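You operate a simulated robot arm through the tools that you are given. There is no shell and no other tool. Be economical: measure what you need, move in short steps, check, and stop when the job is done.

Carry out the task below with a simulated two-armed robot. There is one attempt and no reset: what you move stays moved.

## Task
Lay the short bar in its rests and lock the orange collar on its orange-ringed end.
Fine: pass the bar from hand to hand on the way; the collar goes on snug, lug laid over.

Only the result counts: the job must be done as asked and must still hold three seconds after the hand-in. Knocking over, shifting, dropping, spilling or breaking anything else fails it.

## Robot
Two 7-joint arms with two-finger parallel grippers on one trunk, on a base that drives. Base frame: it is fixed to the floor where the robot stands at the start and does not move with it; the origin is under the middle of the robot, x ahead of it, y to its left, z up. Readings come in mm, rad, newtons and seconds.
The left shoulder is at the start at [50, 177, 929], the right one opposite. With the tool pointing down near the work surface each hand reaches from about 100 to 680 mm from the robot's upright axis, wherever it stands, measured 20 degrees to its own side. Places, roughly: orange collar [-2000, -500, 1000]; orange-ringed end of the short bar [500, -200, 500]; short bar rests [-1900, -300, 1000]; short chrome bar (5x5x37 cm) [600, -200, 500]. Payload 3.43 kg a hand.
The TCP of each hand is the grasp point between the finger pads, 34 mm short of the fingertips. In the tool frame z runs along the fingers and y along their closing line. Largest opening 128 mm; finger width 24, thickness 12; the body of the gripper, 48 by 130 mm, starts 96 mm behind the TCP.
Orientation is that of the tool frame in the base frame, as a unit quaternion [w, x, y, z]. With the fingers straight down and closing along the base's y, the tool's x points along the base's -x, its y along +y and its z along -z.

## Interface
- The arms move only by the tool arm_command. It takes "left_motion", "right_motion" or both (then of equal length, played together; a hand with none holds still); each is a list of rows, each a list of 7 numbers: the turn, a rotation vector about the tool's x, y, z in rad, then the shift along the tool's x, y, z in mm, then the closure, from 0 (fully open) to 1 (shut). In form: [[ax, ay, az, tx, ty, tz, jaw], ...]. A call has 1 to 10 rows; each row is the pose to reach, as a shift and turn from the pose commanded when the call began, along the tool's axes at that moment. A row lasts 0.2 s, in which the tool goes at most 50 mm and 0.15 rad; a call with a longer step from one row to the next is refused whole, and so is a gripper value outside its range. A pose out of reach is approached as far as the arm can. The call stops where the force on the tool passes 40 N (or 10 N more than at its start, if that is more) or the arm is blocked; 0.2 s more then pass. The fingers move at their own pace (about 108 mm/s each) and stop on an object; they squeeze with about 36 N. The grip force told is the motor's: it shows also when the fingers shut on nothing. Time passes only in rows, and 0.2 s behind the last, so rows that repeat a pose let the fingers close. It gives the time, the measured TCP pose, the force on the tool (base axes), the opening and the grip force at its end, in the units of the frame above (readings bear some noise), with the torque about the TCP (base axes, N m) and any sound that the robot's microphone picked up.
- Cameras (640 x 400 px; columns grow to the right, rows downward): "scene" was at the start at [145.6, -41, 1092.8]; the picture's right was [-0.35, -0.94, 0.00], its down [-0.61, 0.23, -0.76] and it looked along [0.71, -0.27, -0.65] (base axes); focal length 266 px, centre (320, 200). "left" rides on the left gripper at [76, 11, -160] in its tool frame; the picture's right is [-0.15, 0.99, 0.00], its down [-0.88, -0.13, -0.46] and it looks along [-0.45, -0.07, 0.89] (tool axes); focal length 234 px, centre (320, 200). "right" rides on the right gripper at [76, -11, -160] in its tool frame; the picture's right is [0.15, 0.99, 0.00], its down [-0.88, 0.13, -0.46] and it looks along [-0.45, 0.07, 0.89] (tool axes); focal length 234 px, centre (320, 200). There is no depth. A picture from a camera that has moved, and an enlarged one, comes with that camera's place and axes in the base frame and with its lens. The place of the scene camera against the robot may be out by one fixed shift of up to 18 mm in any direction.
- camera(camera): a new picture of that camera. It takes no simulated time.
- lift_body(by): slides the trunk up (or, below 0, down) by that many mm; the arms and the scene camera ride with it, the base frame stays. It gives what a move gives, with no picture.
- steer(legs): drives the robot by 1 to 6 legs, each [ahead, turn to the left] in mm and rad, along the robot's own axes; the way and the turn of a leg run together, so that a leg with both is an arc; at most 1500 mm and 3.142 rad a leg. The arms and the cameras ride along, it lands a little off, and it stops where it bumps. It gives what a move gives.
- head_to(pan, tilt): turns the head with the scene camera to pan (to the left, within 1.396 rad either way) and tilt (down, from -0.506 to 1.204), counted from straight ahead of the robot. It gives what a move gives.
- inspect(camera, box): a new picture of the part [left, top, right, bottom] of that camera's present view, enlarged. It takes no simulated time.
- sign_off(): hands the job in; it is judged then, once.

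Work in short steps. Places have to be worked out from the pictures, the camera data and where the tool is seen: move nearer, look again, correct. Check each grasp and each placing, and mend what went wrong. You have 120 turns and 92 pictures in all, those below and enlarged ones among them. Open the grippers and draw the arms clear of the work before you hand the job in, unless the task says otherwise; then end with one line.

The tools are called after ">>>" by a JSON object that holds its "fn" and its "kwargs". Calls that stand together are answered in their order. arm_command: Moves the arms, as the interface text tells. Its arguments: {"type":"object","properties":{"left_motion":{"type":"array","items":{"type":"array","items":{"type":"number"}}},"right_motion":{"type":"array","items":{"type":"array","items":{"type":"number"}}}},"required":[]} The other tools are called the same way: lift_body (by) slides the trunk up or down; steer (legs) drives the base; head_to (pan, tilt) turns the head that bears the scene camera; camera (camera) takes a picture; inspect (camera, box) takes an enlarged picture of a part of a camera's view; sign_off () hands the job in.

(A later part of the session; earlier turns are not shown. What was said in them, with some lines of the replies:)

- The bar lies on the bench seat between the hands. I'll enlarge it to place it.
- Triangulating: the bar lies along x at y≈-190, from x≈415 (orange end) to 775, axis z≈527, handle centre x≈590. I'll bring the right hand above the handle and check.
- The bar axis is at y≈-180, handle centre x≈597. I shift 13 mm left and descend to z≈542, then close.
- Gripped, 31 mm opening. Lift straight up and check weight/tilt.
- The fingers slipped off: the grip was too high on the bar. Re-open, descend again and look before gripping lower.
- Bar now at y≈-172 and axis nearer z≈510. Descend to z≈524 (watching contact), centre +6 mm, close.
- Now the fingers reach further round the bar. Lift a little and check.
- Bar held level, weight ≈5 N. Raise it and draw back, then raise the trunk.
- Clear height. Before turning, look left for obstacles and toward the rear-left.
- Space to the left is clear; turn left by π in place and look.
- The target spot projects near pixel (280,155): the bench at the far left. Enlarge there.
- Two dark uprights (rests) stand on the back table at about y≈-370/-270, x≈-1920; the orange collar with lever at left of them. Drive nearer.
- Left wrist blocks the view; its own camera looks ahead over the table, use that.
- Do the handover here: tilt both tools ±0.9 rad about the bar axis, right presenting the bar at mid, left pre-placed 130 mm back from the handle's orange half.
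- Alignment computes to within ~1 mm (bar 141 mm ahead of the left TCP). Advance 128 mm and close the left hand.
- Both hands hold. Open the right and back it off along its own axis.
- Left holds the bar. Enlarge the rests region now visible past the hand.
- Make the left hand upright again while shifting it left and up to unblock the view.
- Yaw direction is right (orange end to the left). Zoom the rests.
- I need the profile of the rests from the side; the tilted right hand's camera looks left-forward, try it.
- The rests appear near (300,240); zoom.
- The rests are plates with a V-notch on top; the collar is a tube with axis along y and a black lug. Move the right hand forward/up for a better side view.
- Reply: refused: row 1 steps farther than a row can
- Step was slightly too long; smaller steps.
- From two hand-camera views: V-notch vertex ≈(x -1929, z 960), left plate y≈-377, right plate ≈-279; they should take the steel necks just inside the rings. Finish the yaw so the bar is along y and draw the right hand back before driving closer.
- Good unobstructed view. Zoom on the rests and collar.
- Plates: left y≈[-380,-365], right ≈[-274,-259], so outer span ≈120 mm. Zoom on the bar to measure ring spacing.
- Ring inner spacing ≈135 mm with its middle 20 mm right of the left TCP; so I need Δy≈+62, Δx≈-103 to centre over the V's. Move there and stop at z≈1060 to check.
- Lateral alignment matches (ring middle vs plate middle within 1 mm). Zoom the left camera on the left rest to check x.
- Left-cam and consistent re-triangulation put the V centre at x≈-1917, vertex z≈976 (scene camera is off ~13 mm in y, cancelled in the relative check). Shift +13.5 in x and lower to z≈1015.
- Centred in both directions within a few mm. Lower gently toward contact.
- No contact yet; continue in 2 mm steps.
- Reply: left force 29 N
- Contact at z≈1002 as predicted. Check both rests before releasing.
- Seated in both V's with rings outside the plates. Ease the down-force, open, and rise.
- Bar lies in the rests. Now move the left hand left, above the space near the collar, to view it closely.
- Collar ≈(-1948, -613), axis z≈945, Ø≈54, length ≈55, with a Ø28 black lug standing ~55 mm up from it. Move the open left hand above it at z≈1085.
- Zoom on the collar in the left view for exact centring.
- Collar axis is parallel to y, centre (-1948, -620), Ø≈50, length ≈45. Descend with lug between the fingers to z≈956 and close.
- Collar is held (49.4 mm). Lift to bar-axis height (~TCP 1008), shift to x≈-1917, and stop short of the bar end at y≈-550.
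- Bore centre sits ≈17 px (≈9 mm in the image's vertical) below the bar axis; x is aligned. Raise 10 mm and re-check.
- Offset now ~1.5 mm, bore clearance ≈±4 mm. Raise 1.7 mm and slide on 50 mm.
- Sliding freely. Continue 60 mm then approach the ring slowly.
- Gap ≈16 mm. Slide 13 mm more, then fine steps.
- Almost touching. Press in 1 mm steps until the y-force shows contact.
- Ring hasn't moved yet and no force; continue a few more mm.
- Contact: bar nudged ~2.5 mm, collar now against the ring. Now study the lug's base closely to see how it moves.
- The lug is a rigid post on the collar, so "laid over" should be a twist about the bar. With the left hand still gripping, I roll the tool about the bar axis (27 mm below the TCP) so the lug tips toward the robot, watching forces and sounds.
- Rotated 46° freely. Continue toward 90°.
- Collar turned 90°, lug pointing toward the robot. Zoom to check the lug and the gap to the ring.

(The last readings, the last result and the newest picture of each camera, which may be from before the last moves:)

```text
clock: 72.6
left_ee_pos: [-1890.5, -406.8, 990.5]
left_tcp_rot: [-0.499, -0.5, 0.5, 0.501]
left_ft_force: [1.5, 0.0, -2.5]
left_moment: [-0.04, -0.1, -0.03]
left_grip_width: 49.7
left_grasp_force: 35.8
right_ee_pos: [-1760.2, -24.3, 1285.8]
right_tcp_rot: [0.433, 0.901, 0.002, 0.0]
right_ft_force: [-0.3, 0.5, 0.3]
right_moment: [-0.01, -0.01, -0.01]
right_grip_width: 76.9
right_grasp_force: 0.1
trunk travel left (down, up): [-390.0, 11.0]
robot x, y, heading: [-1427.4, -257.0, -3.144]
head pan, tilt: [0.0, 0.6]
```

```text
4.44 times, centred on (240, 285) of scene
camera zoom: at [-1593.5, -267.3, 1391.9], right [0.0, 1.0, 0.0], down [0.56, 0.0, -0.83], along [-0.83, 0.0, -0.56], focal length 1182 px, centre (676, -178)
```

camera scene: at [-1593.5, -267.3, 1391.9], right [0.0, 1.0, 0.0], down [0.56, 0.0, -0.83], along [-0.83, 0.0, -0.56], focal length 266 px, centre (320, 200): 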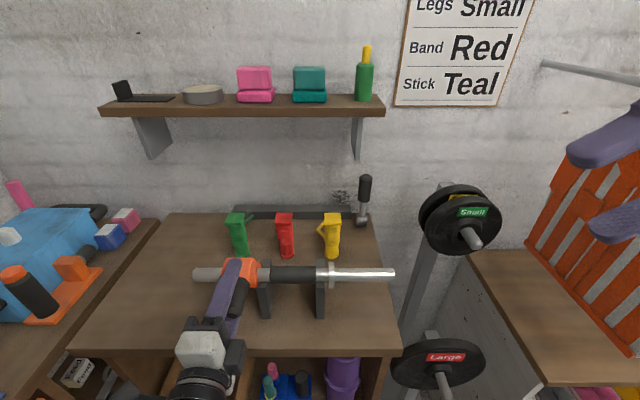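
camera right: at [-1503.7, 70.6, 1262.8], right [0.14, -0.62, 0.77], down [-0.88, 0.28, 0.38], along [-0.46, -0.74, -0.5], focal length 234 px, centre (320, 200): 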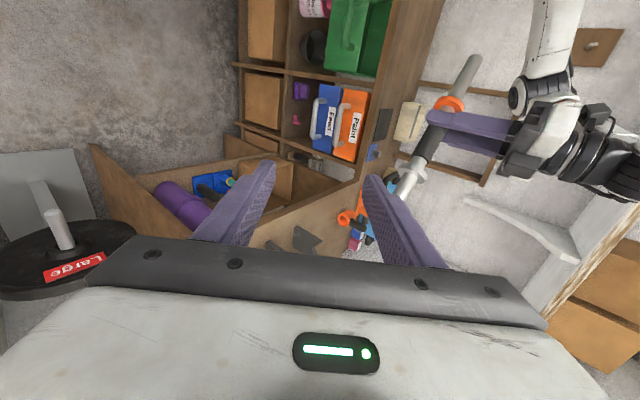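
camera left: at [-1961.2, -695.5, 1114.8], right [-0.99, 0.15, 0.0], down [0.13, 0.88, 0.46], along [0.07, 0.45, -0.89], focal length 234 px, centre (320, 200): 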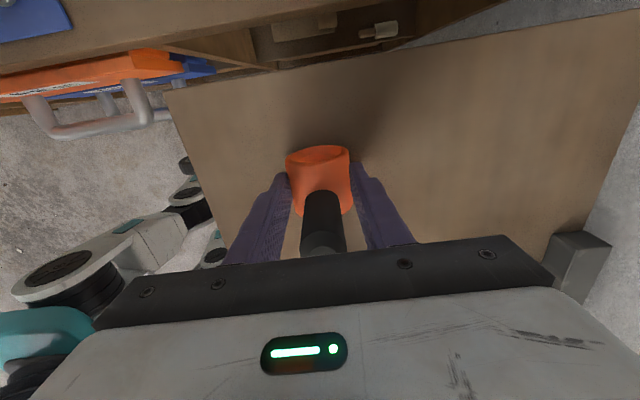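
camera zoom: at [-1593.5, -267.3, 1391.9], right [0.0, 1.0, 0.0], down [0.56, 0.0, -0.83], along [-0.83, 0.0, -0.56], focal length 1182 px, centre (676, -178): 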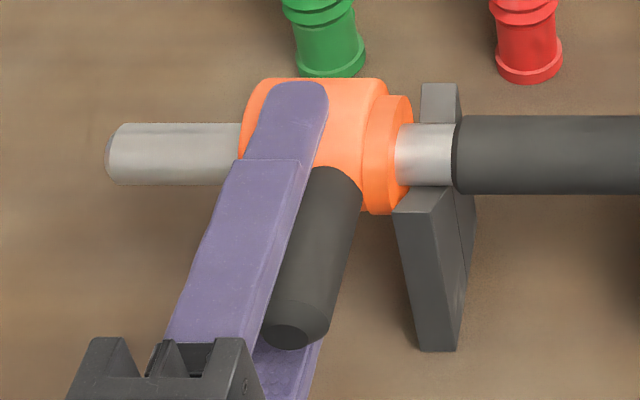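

Press gently toward the ring for snugness, then open the fingers only a little (lower finger stays under the lug) and see whether the collar holds its angle.

>>> {"fn": "arm_command", "kwargs": {"left_motion": [[0, 0, 0, -1, 0, 0, 1], [0, 0, 0, -2, 0, 0, 1], [0, 0, 0, -2, 0, 0, 1]]}}

>>> {"fn": "arm_command", "kwargs": {"left_motion": [[0, 0, 0, 0, 0, 0, 0.5], [0, 0, 0, 0, 0, 0, 0.45], [0, 0, 0, 0, 0, 0, 0.45], [0, 0, 0, 0, 0, 0, 0.45]]}}

>>> {"fn": "inspect", "kwargs": {"camera": "scene", "box": [190, 240, 290, 330]}}

```text
clock: 73.4
left_ee_pos: [-1890.2, -408.2, 990.8]
left_tcp_rot: [0.501, 0.501, -0.499, -0.499]
left_ft_force: [0.9, -5.5, -2.2]
left_moment: [-0.05, -0.08, 0.04]
left_grip_width: 49.2
left_grasp_force: 36.4
right_ee_pos: [-1760.7, -24.9, 1286.2]
right_tcp_rot: [0.434, 0.901, 0.002, 0.002]
right_ft_force: [-0.4, -0.1, 1.1]
right_moment: [0.03, 0.04, 0.01]
right_grip_width: 76.8
right_grasp_force: 0.0
trunk travel left (down, up): [-390.0, 11.0]
robot x, y, heading: [-1430.6, -254.7, -3.141]
head pan, tilt: [0.0, 0.6]
```

```text
clock: 74.4
left_ee_pos: [-1889.5, -407.6, 992.2]
left_tcp_rot: [0.5, 0.5, -0.5, -0.5]
left_ft_force: [-0.7, 0.7, -0.2]
left_moment: [0.01, -0.01, -0.02]
left_grip_width: 70.3
left_grasp_force: 0.2
right_ee_pos: [-1760.0, -24.2, 1285.5]
right_tcp_rot: [0.435, 0.9, 0.002, 0.001]
right_ft_force: [0.0, 0.0, 0.3]
right_moment: [0.0, 0.03, 0.02]
right_grip_width: 77.0
right_grasp_force: 0.0
trunk travel left (down, up): [-390.0, 11.0]
robot x, y, heading: [-1429.1, -255.2, -3.139]
head pan, tilt: [0.0, 0.6]
```

```text
4.44 times, centred on (240, 285) of scene
camera zoom: at [-1593.5, -267.2, 1391.9], right [0.0, 1.0, 0.0], down [0.56, 0.0, -0.83], along [-0.83, 0.0, -0.56], focal length 1182 px, centre (676, -178)
```

zoom: 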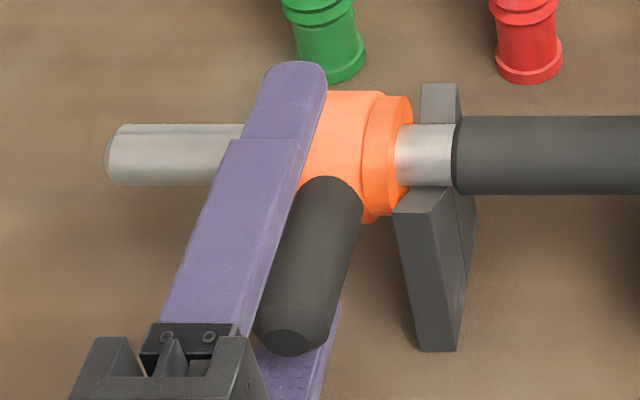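

The collar settled onto the bar and the lug stays horizontal. Open wider, wait, and look again.

>>> {"fn": "arm_command", "kwargs": {"left_motion": [[0, 0, 0, 0, 0, 0, 0.25], [0, 0, 0, 0, 0, 0, 0.25], [0, 0, 0, 0, 0, 0, 0.25], [0, 0, 0, 0, 0, 0, 0.25], [0, 0, 0, 0, 0, 0, 0.25], [0, 0, 0, 0, 0, 0, 0.25]]}}

>>> {"fn": "inspect", "kwargs": {"camera": "scene", "box": [190, 240, 290, 330]}}

```text
clock: 75.8
left_ee_pos: [-1890.2, -407.2, 992.5]
left_tcp_rot: [0.501, 0.5, -0.5, -0.5]
left_ft_force: [-0.1, -0.7, -0.1]
left_moment: [0.03, -0.02, 0.01]
left_grip_width: 96.2
left_grasp_force: 0.1
right_ee_pos: [-1761.0, -24.7, 1285.2]
right_tcp_rot: [0.435, 0.901, 0.002, 0.0]
right_ft_force: [-0.1, -0.2, 0.0]
right_moment: [0.02, -0.04, 0.02]
right_grip_width: 76.9
right_grasp_force: 0.1
trunk travel left (down, up): [-390.0, 11.0]
robot x, y, heading: [-1432.9, -256.9, -3.139]
head pan, tilt: [0.0, 0.6]
```

```text
4.44 times, centred on (240, 285) of scene
camera zoom: at [-1593.5, -267.2, 1391.9], right [0.0, 1.0, 0.0], down [0.56, 0.0, -0.83], along [-0.83, 0.0, -0.56], focal length 1182 px, centre (676, -178)
```

zoom: 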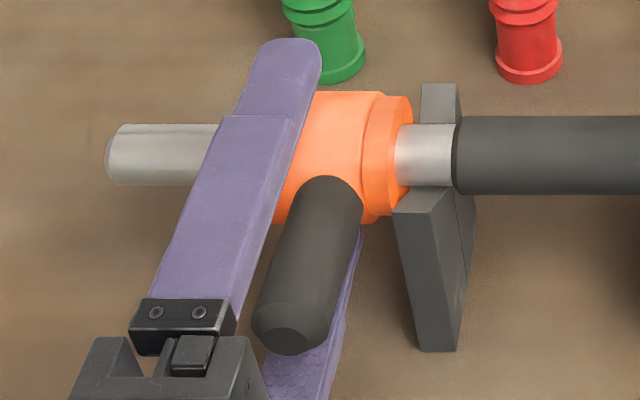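

Lug stays horizontal unaided and the collar abuts the ring. To be sure the lug isn't a hinge on the collar, I'll hold the collar and nudge the lug lightly with the right hand: first regrip with the left and bring the right hand upright and closed to the lug's right side.

>>> {"fn": "arm_command", "kwargs": {"left_motion": [[0, 0, 0, 0, 0, 0, 0.6], [0, 0, 0, 0, 0, 0, 1], [0, 0, 0, 0, 0, 0, 1], [0, 0, 0, 0, 0, 0, 1], [0, 0, 0, 0, 0, 0, 1], [0, 0, 0, 0, 0, 0, 1], [0, 0, 0, 0, 0, 0, 1]], "right_motion": [[0.13, 0, 0, 0, 0, 0, 1], [0.26, 0, 0, 0, 0, 0, 1], [0.39, 0, 0, 0, 0, 0, 1], [0.52, 0, 0, 0, 0, 0, 1], [0.65, 0, 0, 0, 0, 0, 1], [0.78, 0, 0, 0, 0, 0, 1], [0.9, 0, 0, 0, 0, 0, 1]]}}

>>> {"fn": "arm_command", "kwargs": {"right_motion": [[0, 0, 0, -15, 45, 0, 1], [0, 0, 0, -30, 90, 0, 1], [0, 0, 0, -45, 135, 0, 1], [0, 0, 0, -60, 180, 15, 1], [0, 0, 0, -75, 225, 30, 1], [0, 0, 0, -80, 265, 55, 1], [0, 0, 0, -80, 298, 85, 1], [0, 0, 0, -80, 298, 130, 1], [0, 0, 0, -80, 298, 170, 1]]}}

>>> {"fn": "camera", "kwargs": {"camera": "scene"}}

```text
clock: 77.4
left_ee_pos: [-1890.3, -407.2, 993.2]
left_tcp_rot: [-0.499, -0.5, 0.5, 0.501]
left_ft_force: [-0.3, 1.6, 0.1]
left_moment: [0.01, -0.09, -0.03]
left_grip_width: 49.6
left_grasp_force: 35.5
right_ee_pos: [-1761.4, -23.8, 1285.4]
right_tcp_rot: [-0.001, 1.0, 0.0, 0.001]
right_ft_force: [-0.5, -0.1, -1.3]
right_moment: [0.02, -0.04, -0.01]
right_grip_width: 0.0
right_grasp_force: 32.5
trunk travel left (down, up): [-390.0, 11.0]
robot x, y, heading: [-1434.2, -254.0, -3.139]
head pan, tilt: [0.0, 0.6]
```

```text
clock: 79.4
left_ee_pos: [-1891.0, -406.2, 990.3]
left_tcp_rot: [0.5, 0.501, -0.5, -0.5]
left_ft_force: [0.5, -0.2, -0.1]
left_moment: [0.02, -0.05, 0.0]
left_grip_width: 49.3
left_grasp_force: 35.8
right_ee_pos: [-1840.5, -321.7, 1112.7]
right_tcp_rot: [0.0, 1.0, 0.001, 0.001]
right_ft_force: [-0.2, 0.1, 0.0]
right_moment: [0.02, 0.02, 0.01]
right_grip_width: 0.0
right_grasp_force: 32.8
trunk travel left (down, up): [-390.0, 11.0]
robot x, y, heading: [-1429.3, -253.5, -3.138]
head pan, tilt: [0.0, 0.6]
```

```text
22 pictures are left
camera scene: at [-1593.9, -267.2, 1391.9], right [0.0, 1.0, 0.0], down [0.57, 0.0, -0.82], along [-0.82, 0.0, -0.57], focal length 266 px, centre (320, 200)
```

scene: 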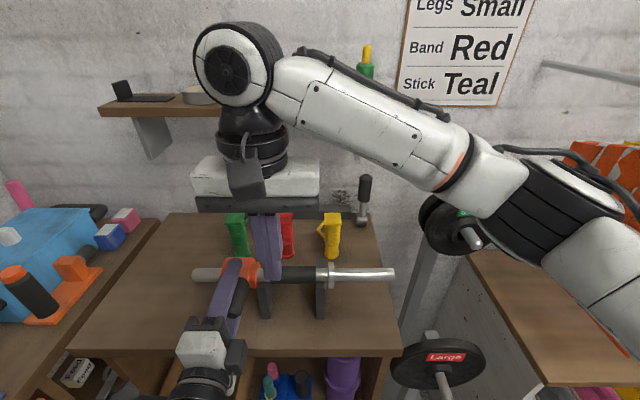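

Clear. Lower the right finger beside the lug tip (tip z≈982).

>>> {"fn": "arm_command", "kwargs": {"right_motion": [[0, 0, 0, -4, 0, 35, 1], [0, 0, 0, -8, 0, 70, 1], [0, 0, 0, -8, 8, 97, 1], [0, 0, 0, -8, 25, 97, 1], [0, 0, 0, -8, 38, 97, 1], [0, 0, 0, -8, 38, 97, 1]]}}

>>> {"fn": "inspect", "kwargs": {"camera": "scene", "box": [190, 240, 310, 330]}}

```text
clock: 80.8
left_ee_pos: [-1890.7, -406.7, 992.1]
left_tcp_rot: [-0.5, -0.5, 0.5, 0.5]
left_ft_force: [0.2, 1.0, -0.2]
left_moment: [0.03, -0.09, -0.01]
left_grip_width: 49.5
left_grasp_force: 35.9
right_ee_pos: [-1848.1, -358.3, 1017.3]
right_tcp_rot: [0.0, 1.0, 0.001, 0.0]
right_ft_force: [-0.7, -0.3, -0.6]
right_moment: [-0.01, 0.03, -0.01]
right_grip_width: 0.0
right_grasp_force: 32.9
trunk travel left (down, up): [-390.0, 11.0]
robot x, y, heading: [-1431.9, -256.3, -3.139]
head pan, tilt: [0.0, 0.6]
```

```text
4.44 times, centred on (250, 285) of scene
camera zoom: at [-1593.7, -267.1, 1391.9], right [0.0, 1.0, 0.0], down [0.57, 0.0, -0.82], along [-0.82, 0.0, -0.57], focal length 1182 px, centre (631, -178)
```

zoom: 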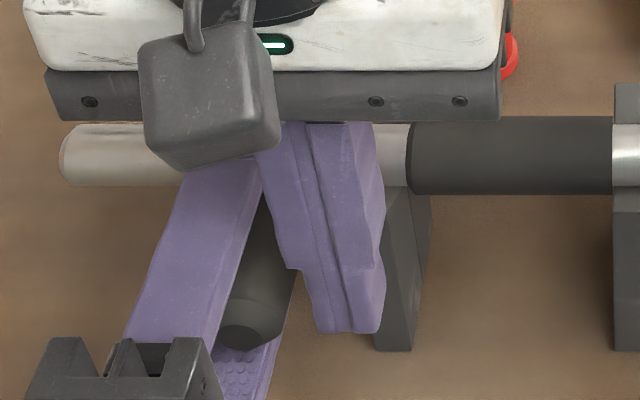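

The finger is right next to the lug. Push toward -y in small steps watching the force.

>>> {"fn": "arm_command", "kwargs": {"right_motion": [[0, 0, 0, 0, 4, 0, 1], [0, 0, 0, 0, 7, 0, 1], [0, 0, 0, 0, 10, 0, 1], [0, 0, 0, 0, 13, 0, 1], [0, 0, 0, 0, 13, 0, 1]]}}

```text
clock: 82.0
left_ee_pos: [-1891.4, -407.2, 992.4]
left_tcp_rot: [0.5, 0.501, -0.5, -0.499]
left_ft_force: [0.2, -3.5, -0.7]
left_moment: [-0.01, -0.02, -0.18]
left_grip_width: 49.4
left_grasp_force: 35.9
right_ee_pos: [-1847.9, -372.9, 1018.3]
right_tcp_rot: [-0.001, 1.0, 0.001, 0.001]
right_ft_force: [0.0, 3.3, -0.1]
right_moment: [0.06, 0.0, 0.0]
right_grip_width: 0.1
right_grasp_force: 33.2
trunk travel left (down, up): [-390.0, 11.0]
robot x, y, heading: [-1429.7, -255.3, -3.139]
head pan, tilt: [0.0, 0.6]
```

Contact at ~3 N, transmitted to the left hand. Push 3 mm more.

>>> {"fn": "arm_command", "kwargs": {"right_motion": [[0, 0, 0, 0, 1.5, 0, 1], [0, 0, 0, 0, 3, 0, 1], [0, 0, 0, 0, 3, 0, 1]]}}

```text
clock: 82.8
left_ee_pos: [-1890.8, -407.0, 992.2]
left_tcp_rot: [0.501, 0.501, -0.5, -0.499]
left_ft_force: [-1.3, -15.2, -3.3]
left_moment: [-0.09, 0.11, -0.74]
left_grip_width: 49.4
left_grasp_force: 36.3
right_ee_pos: [-1848.3, -375.1, 1017.5]
right_tcp_rot: [-0.003, 1.0, 0.0, 0.001]
right_ft_force: [1.8, 16.6, 3.2]
right_moment: [0.41, 0.01, -0.01]
right_grip_width: 0.0
right_grasp_force: 33.2
trunk travel left (down, up): [-390.0, 11.0]
robot x, y, heading: [-1427.6, -251.2, -3.14]
head pan, tilt: [0.0, 0.6]
```

Rigid in that direction. One last test: press lightly down on the lug from above with the collar held.

>>> {"fn": "arm_command", "kwargs": {"right_motion": [[0, 0, 0, 0, -8, 0, 1], [0, 0, 0, 0, -18, -20, 1], [0, 0, 0, 0, -18, -60, 1], [0, 0, 0, 0, 3, -60, 1], [0, 0, 0, 0, 3, -35, 1], [0, 0, 0, 0, 3, -28, 1], [0, 0, 0, 0, 3, -24, 1], [0, 0, 0, 0, 3, -21, 1], [0, 0, 0, 0, 3, -18, 1]]}}

>>> {"fn": "inspect", "kwargs": {"camera": "scene", "box": [190, 240, 310, 330]}}

```text
clock: 84.8
left_ee_pos: [-1890.4, -406.8, 990.1]
left_tcp_rot: [0.499, 0.501, -0.501, -0.499]
left_ft_force: [-1.3, 0.5, -3.7]
left_moment: [-0.06, 0.06, -0.01]
left_grip_width: 49.5
left_grasp_force: 35.8
right_ee_pos: [-1848.2, -378.2, 1037.0]
right_tcp_rot: [0.0, 1.0, 0.002, 0.0]
right_ft_force: [0.8, 0.7, 3.4]
right_moment: [-0.02, -0.02, 0.03]
right_grip_width: 0.1
right_grasp_force: 33.1
trunk travel left (down, up): [-390.0, 11.0]
robot x, y, heading: [-1430.9, -255.8, -3.142]
head pan, tilt: [0.0, 0.6]
```

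```text
4.44 times, centred on (250, 285) of scene
camera zoom: at [-1593.7, -267.1, 1391.9], right [0.0, 1.0, 0.0], down [0.57, 0.0, -0.82], along [-0.82, 0.0, -0.57], focal length 1182 px, centre (631, -178)
```

zoom: 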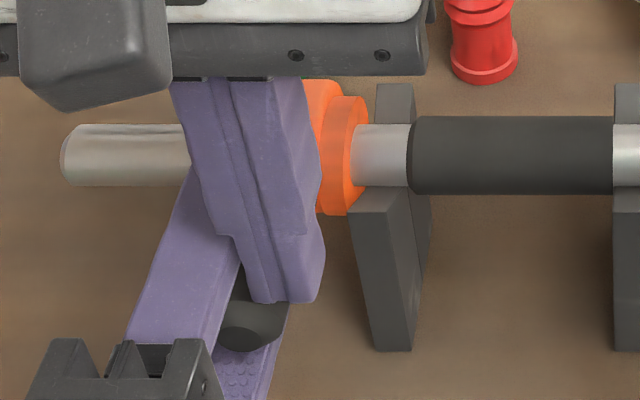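

Light contact; press 3 mm more to see whether it yields.

>>> {"fn": "arm_command", "kwargs": {"right_motion": [[0, 0, 0, 0, 0, 1.5, 1], [0, 0, 0, 0, 0, 3, 1], [0, 0, 0, 0, 0, 3, 1]]}}

```text
clock: 85.6
left_ee_pos: [-1890.8, -406.6, 990.1]
left_tcp_rot: [-0.499, -0.502, 0.502, 0.497]
left_ft_force: [-1.7, -0.1, -16.7]
left_moment: [-0.27, 0.61, -0.08]
left_grip_width: 49.6
left_grasp_force: 36.0
right_ee_pos: [-1847.8, -379.2, 1034.8]
right_tcp_rot: [0.0, 1.0, 0.003, 0.0]
right_ft_force: [0.9, 1.9, 16.6]
right_moment: [-0.14, -0.03, 0.0]
right_grip_width: 0.0
right_grasp_force: 32.6
trunk travel left (down, up): [-390.0, 11.0]
robot x, y, heading: [-1431.6, -255.6, -3.134]
head pan, tilt: [0.0, 0.6]
```

The lug is rigid with the collar, so the twist is the lay-over. Retract the right hand; then press the collar snug to the ring again.

>>> {"fn": "arm_command", "kwargs": {"right_motion": [[0, 0, 0, 0, 0, -30, 1], [0, 0, 0, 0, 0, -75, 1], [0, 0, 0, 15, -20, -115, 1], [0, 0, 0, 45, -55, -120, 1], [0, 0, 0, 75, -90, -120, 1], [0, 0, 0, 105, -125, -120, 1], [0, 0, 0, 130, -165, -120, 1], [0, 0, 0, 150, -205, -120, 0.5]]}}

>>> {"fn": "arm_command", "kwargs": {"left_motion": [[0, 0, 0, -1, 0, 0, 1], [0, 0, 0, -2, 0, 0, 1], [0, 0, 0, -2, 0, 0, 1]]}}

>>> {"fn": "inspect", "kwargs": {"camera": "scene", "box": [190, 240, 290, 330]}}

```text
clock: 87.4
left_ee_pos: [-1890.8, -407.3, 993.4]
left_tcp_rot: [0.5, 0.5, -0.5, -0.5]
left_ft_force: [0.3, 1.0, -1.7]
left_moment: [-0.01, -0.08, -0.01]
left_grip_width: 49.3
left_grasp_force: 35.8
right_ee_pos: [-1697.9, -172.4, 1152.6]
right_tcp_rot: [0.0, 1.0, 0.001, 0.0]
right_ft_force: [0.2, -0.6, -0.2]
right_moment: [0.02, 0.03, -0.02]
right_grip_width: 64.2
right_grasp_force: 0.0
trunk travel left (down, up): [-390.0, 11.0]
robot x, y, heading: [-1431.7, -256.0, -3.142]
head pan, tilt: [0.0, 0.6]
```

```text
clock: 88.2
left_ee_pos: [-1889.0, -407.2, 992.4]
left_tcp_rot: [0.501, 0.5, -0.499, -0.499]
left_ft_force: [2.5, -7.3, -2.3]
left_moment: [-0.02, -0.06, 0.05]
left_grip_width: 49.7
left_grasp_force: 36.4
right_ee_pos: [-1699.2, -174.4, 1151.6]
right_tcp_rot: [-0.001, 1.0, 0.002, 0.0]
right_ft_force: [0.4, 0.1, -0.1]
right_moment: [0.0, 0.02, -0.03]
right_grip_width: 64.1
right_grasp_force: 0.0
trunk travel left (down, up): [-390.0, 11.0]
robot x, y, heading: [-1433.2, -253.1, -3.137]
head pan, tilt: [0.0, 0.6]
```

```text
4.44 times, centred on (240, 285) of scene
camera zoom: at [-1593.4, -268.3, 1391.9], right [0.0, 1.0, 0.0], down [0.56, 0.0, -0.83], along [-0.83, 0.0, -0.56], focal length 1182 px, centre (676, -178)
```

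zoom: 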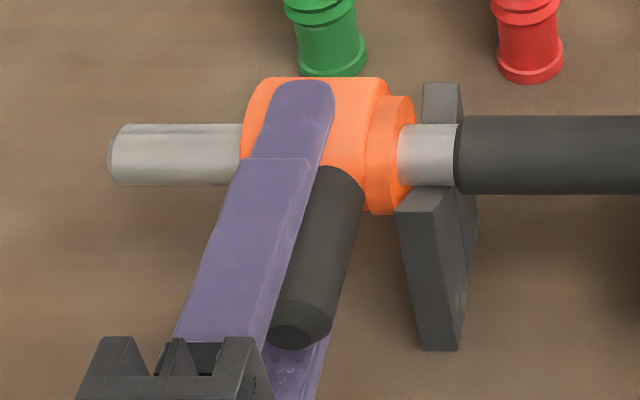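

Snug (≈7 N). Lower a touch, open the fingers wide and check that nothing shifts.

>>> {"fn": "arm_command", "kwargs": {"left_motion": [[0, 0, 0, 0, -2, 0, 1], [0, 0, 0, 0, -3, 0, 0.6], [0, 0, 0, 0, -1, 0, 0.3], [0, 0, 0, 0, 2, 0, 0.2], [0, 0, 0, 0, 2, 0, 0.2], [0, 0, 0, 0, 2, 0, 0.2]]}}

>>> {"fn": "steer", "kwargs": {"legs": [[-180, 0]]}}

>>> {"fn": "camera", "kwargs": {"camera": "scene"}}

>>> {"fn": "inspect", "kwargs": {"camera": "scene", "box": [220, 180, 340, 260]}}

```text
clock: 89.6
left_ee_pos: [-1891.4, -404.9, 994.6]
left_tcp_rot: [0.5, 0.5, -0.5, -0.5]
left_ft_force: [-0.4, -0.4, 0.5]
left_moment: [0.0, 0.0, 0.0]
left_grip_width: 102.5
left_grasp_force: 0.2
right_ee_pos: [-1699.5, -174.7, 1152.8]
right_tcp_rot: [-0.001, 1.0, 0.002, 0.0]
right_ft_force: [-0.9, 0.3, -0.4]
right_moment: [-0.02, 0.0, -0.02]
right_grip_width: 64.0
right_grasp_force: 0.0
trunk travel left (down, up): [-390.0, 11.0]
robot x, y, heading: [-1431.6, -257.0, -3.134]
head pan, tilt: [0.0, 0.6]
```

```text
clock: 91.1
left_ee_pos: [-1712.9, -403.5, 994.8]
left_tcp_rot: [0.5, 0.5, -0.499, -0.5]
left_ft_force: [-0.6, 0.8, 0.3]
left_moment: [0.02, -0.01, -0.01]
left_grip_width: 102.6
left_grasp_force: 0.1
right_ee_pos: [-1520.7, -173.2, 1152.8]
right_tcp_rot: [0.0, 1.0, 0.002, 0.0]
right_ft_force: [-0.2, 0.3, 0.0]
right_moment: [0.05, -0.01, 0.05]
right_grip_width: 64.2
right_grasp_force: 0.0
trunk travel left (down, up): [-390.0, 11.0]
robot x, y, heading: [-1255.2, -252.4, -3.133]
head pan, tilt: [0.0, 0.6]
```

```text
18 pictures are left
camera scene: at [-1415.4, -266.7, 1392.1], right [0.0, 1.0, 0.0], down [0.56, 0.0, -0.83], along [-0.83, 0.0, -0.56], focal length 266 px, centre (320, 200)
```

scene: 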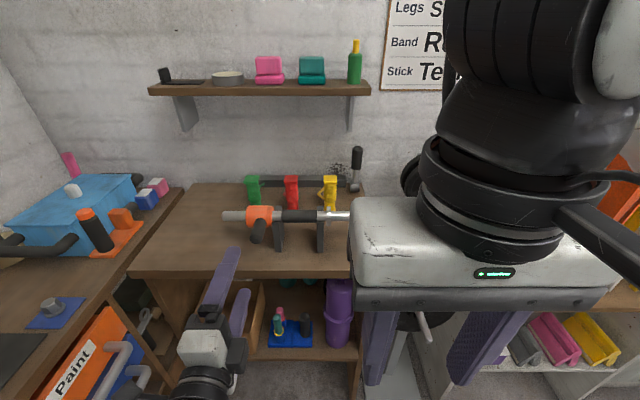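

```text
5.00 times, centred on (280, 220) of scene
camera zoom: at [-1415.4, -266.7, 1392.1], right [0.0, 1.0, 0.0], down [0.56, 0.0, -0.83], along [-0.83, 0.0, -0.56], focal length 1330 px, centre (520, 100)
```

zoom: 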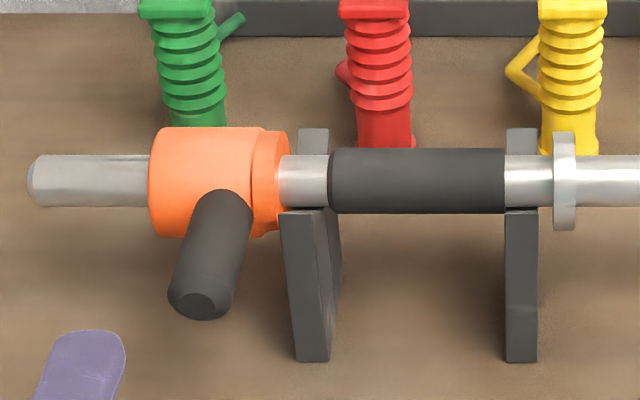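

Bar in rests, collar against the ring, lug laid over. Draw further away, let time pass, and confirm it's stable.

>>> {"fn": "steer", "kwargs": {"legs": [[-150, 0]]}}

>>> {"fn": "arm_command", "kwargs": {"left_motion": [[0, 0, 0, 0, 0, 0, 0.2], [0, 0, 0, 0, 0, 0, 0.2], [0, 0, 0, 0, 0, 0, 0.2], [0, 0, 0, 0, 0, 0, 0.2], [0, 0, 0, 0, 0, 0, 0.2], [0, 0, 0, 0, 0, 0, 0.2], [0, 0, 0, 0, 0, 0, 0.2], [0, 0, 0, 0, 0, 0, 0.2], [0, 0, 0, 0, 0, 0, 0.2], [0, 0, 0, 0, 0, 0, 0.2]]}}

>>> {"fn": "inspect", "kwargs": {"camera": "scene", "box": [240, 150, 340, 220]}}

```text
clock: 92.5
left_ee_pos: [-1562.4, -405.6, 994.6]
left_tcp_rot: [0.501, 0.5, -0.5, -0.499]
left_ft_force: [0.1, -1.3, -0.5]
left_moment: [0.02, 0.01, 0.0]
left_grip_width: 102.3
left_grasp_force: 0.0
right_ee_pos: [-1370.2, -172.5, 1152.6]
right_tcp_rot: [0.0, 1.0, 0.002, 0.001]
right_ft_force: [0.0, 0.6, 0.2]
right_moment: [0.01, 0.03, -0.01]
right_grip_width: 64.0
right_grasp_force: 0.2
trunk travel left (down, up): [-390.0, 11.0]
robot x, y, heading: [-1102.5, -250.7, -3.139]
head pan, tilt: [0.0, 0.6]
```

```text
clock: 94.7
left_ee_pos: [-1562.5, -404.2, 994.5]
left_tcp_rot: [-0.5, -0.5, 0.5, 0.499]
left_ft_force: [0.2, -0.5, -0.4]
left_moment: [0.0, -0.02, -0.02]
left_grip_width: 102.7
left_grasp_force: 0.1
right_ee_pos: [-1370.6, -173.1, 1152.7]
right_tcp_rot: [0.0, 1.0, 0.003, 0.0]
right_ft_force: [0.8, -0.3, 0.2]
right_moment: [-0.01, 0.02, 0.02]
right_grip_width: 63.9
right_grasp_force: 0.0
trunk travel left (down, up): [-390.0, 11.0]
robot x, y, heading: [-1103.8, -253.2, -3.136]
head pan, tilt: [0.0, 0.6]
```

```text
5.71 times, centred on (290, 185) of scene
camera zoom: at [-1265.6, -266.5, 1391.9], right [-0.01, 1.0, 0.0], down [0.56, 0.0, -0.83], along [-0.83, 0.0, -0.56], focal length 1520 px, centre (491, 286)
```

zoom: 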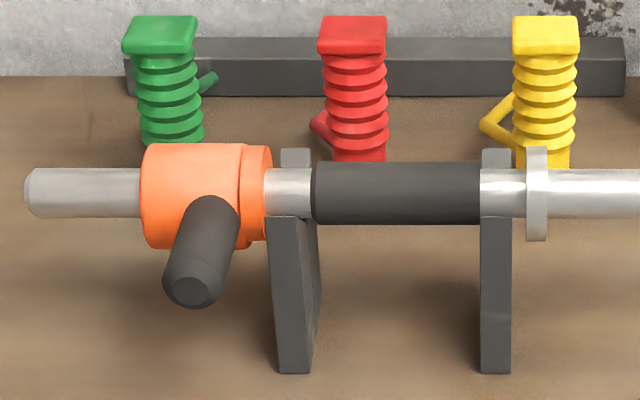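

The bar sits in both rests, the collar is against the orange ring, and the lug has stayed laid over since release. Both hands are open and clear, so I hand in.

>>> {"fn": "sign_off", "kwargs": {}}

```text
The job is handed in.
```

The short bar is in its rests, and the orange collar is pushed up against the ring on the orange-ringed end with its lug laid over to about horizontal. I passed the bar from the right hand to the left on the way. The lug is rigid on the collar, so I laid it over by twisting the collar about 90° about the bar. I heard no click and felt no stop as it turned, but it stayed put for about 5 seconds after I let go.
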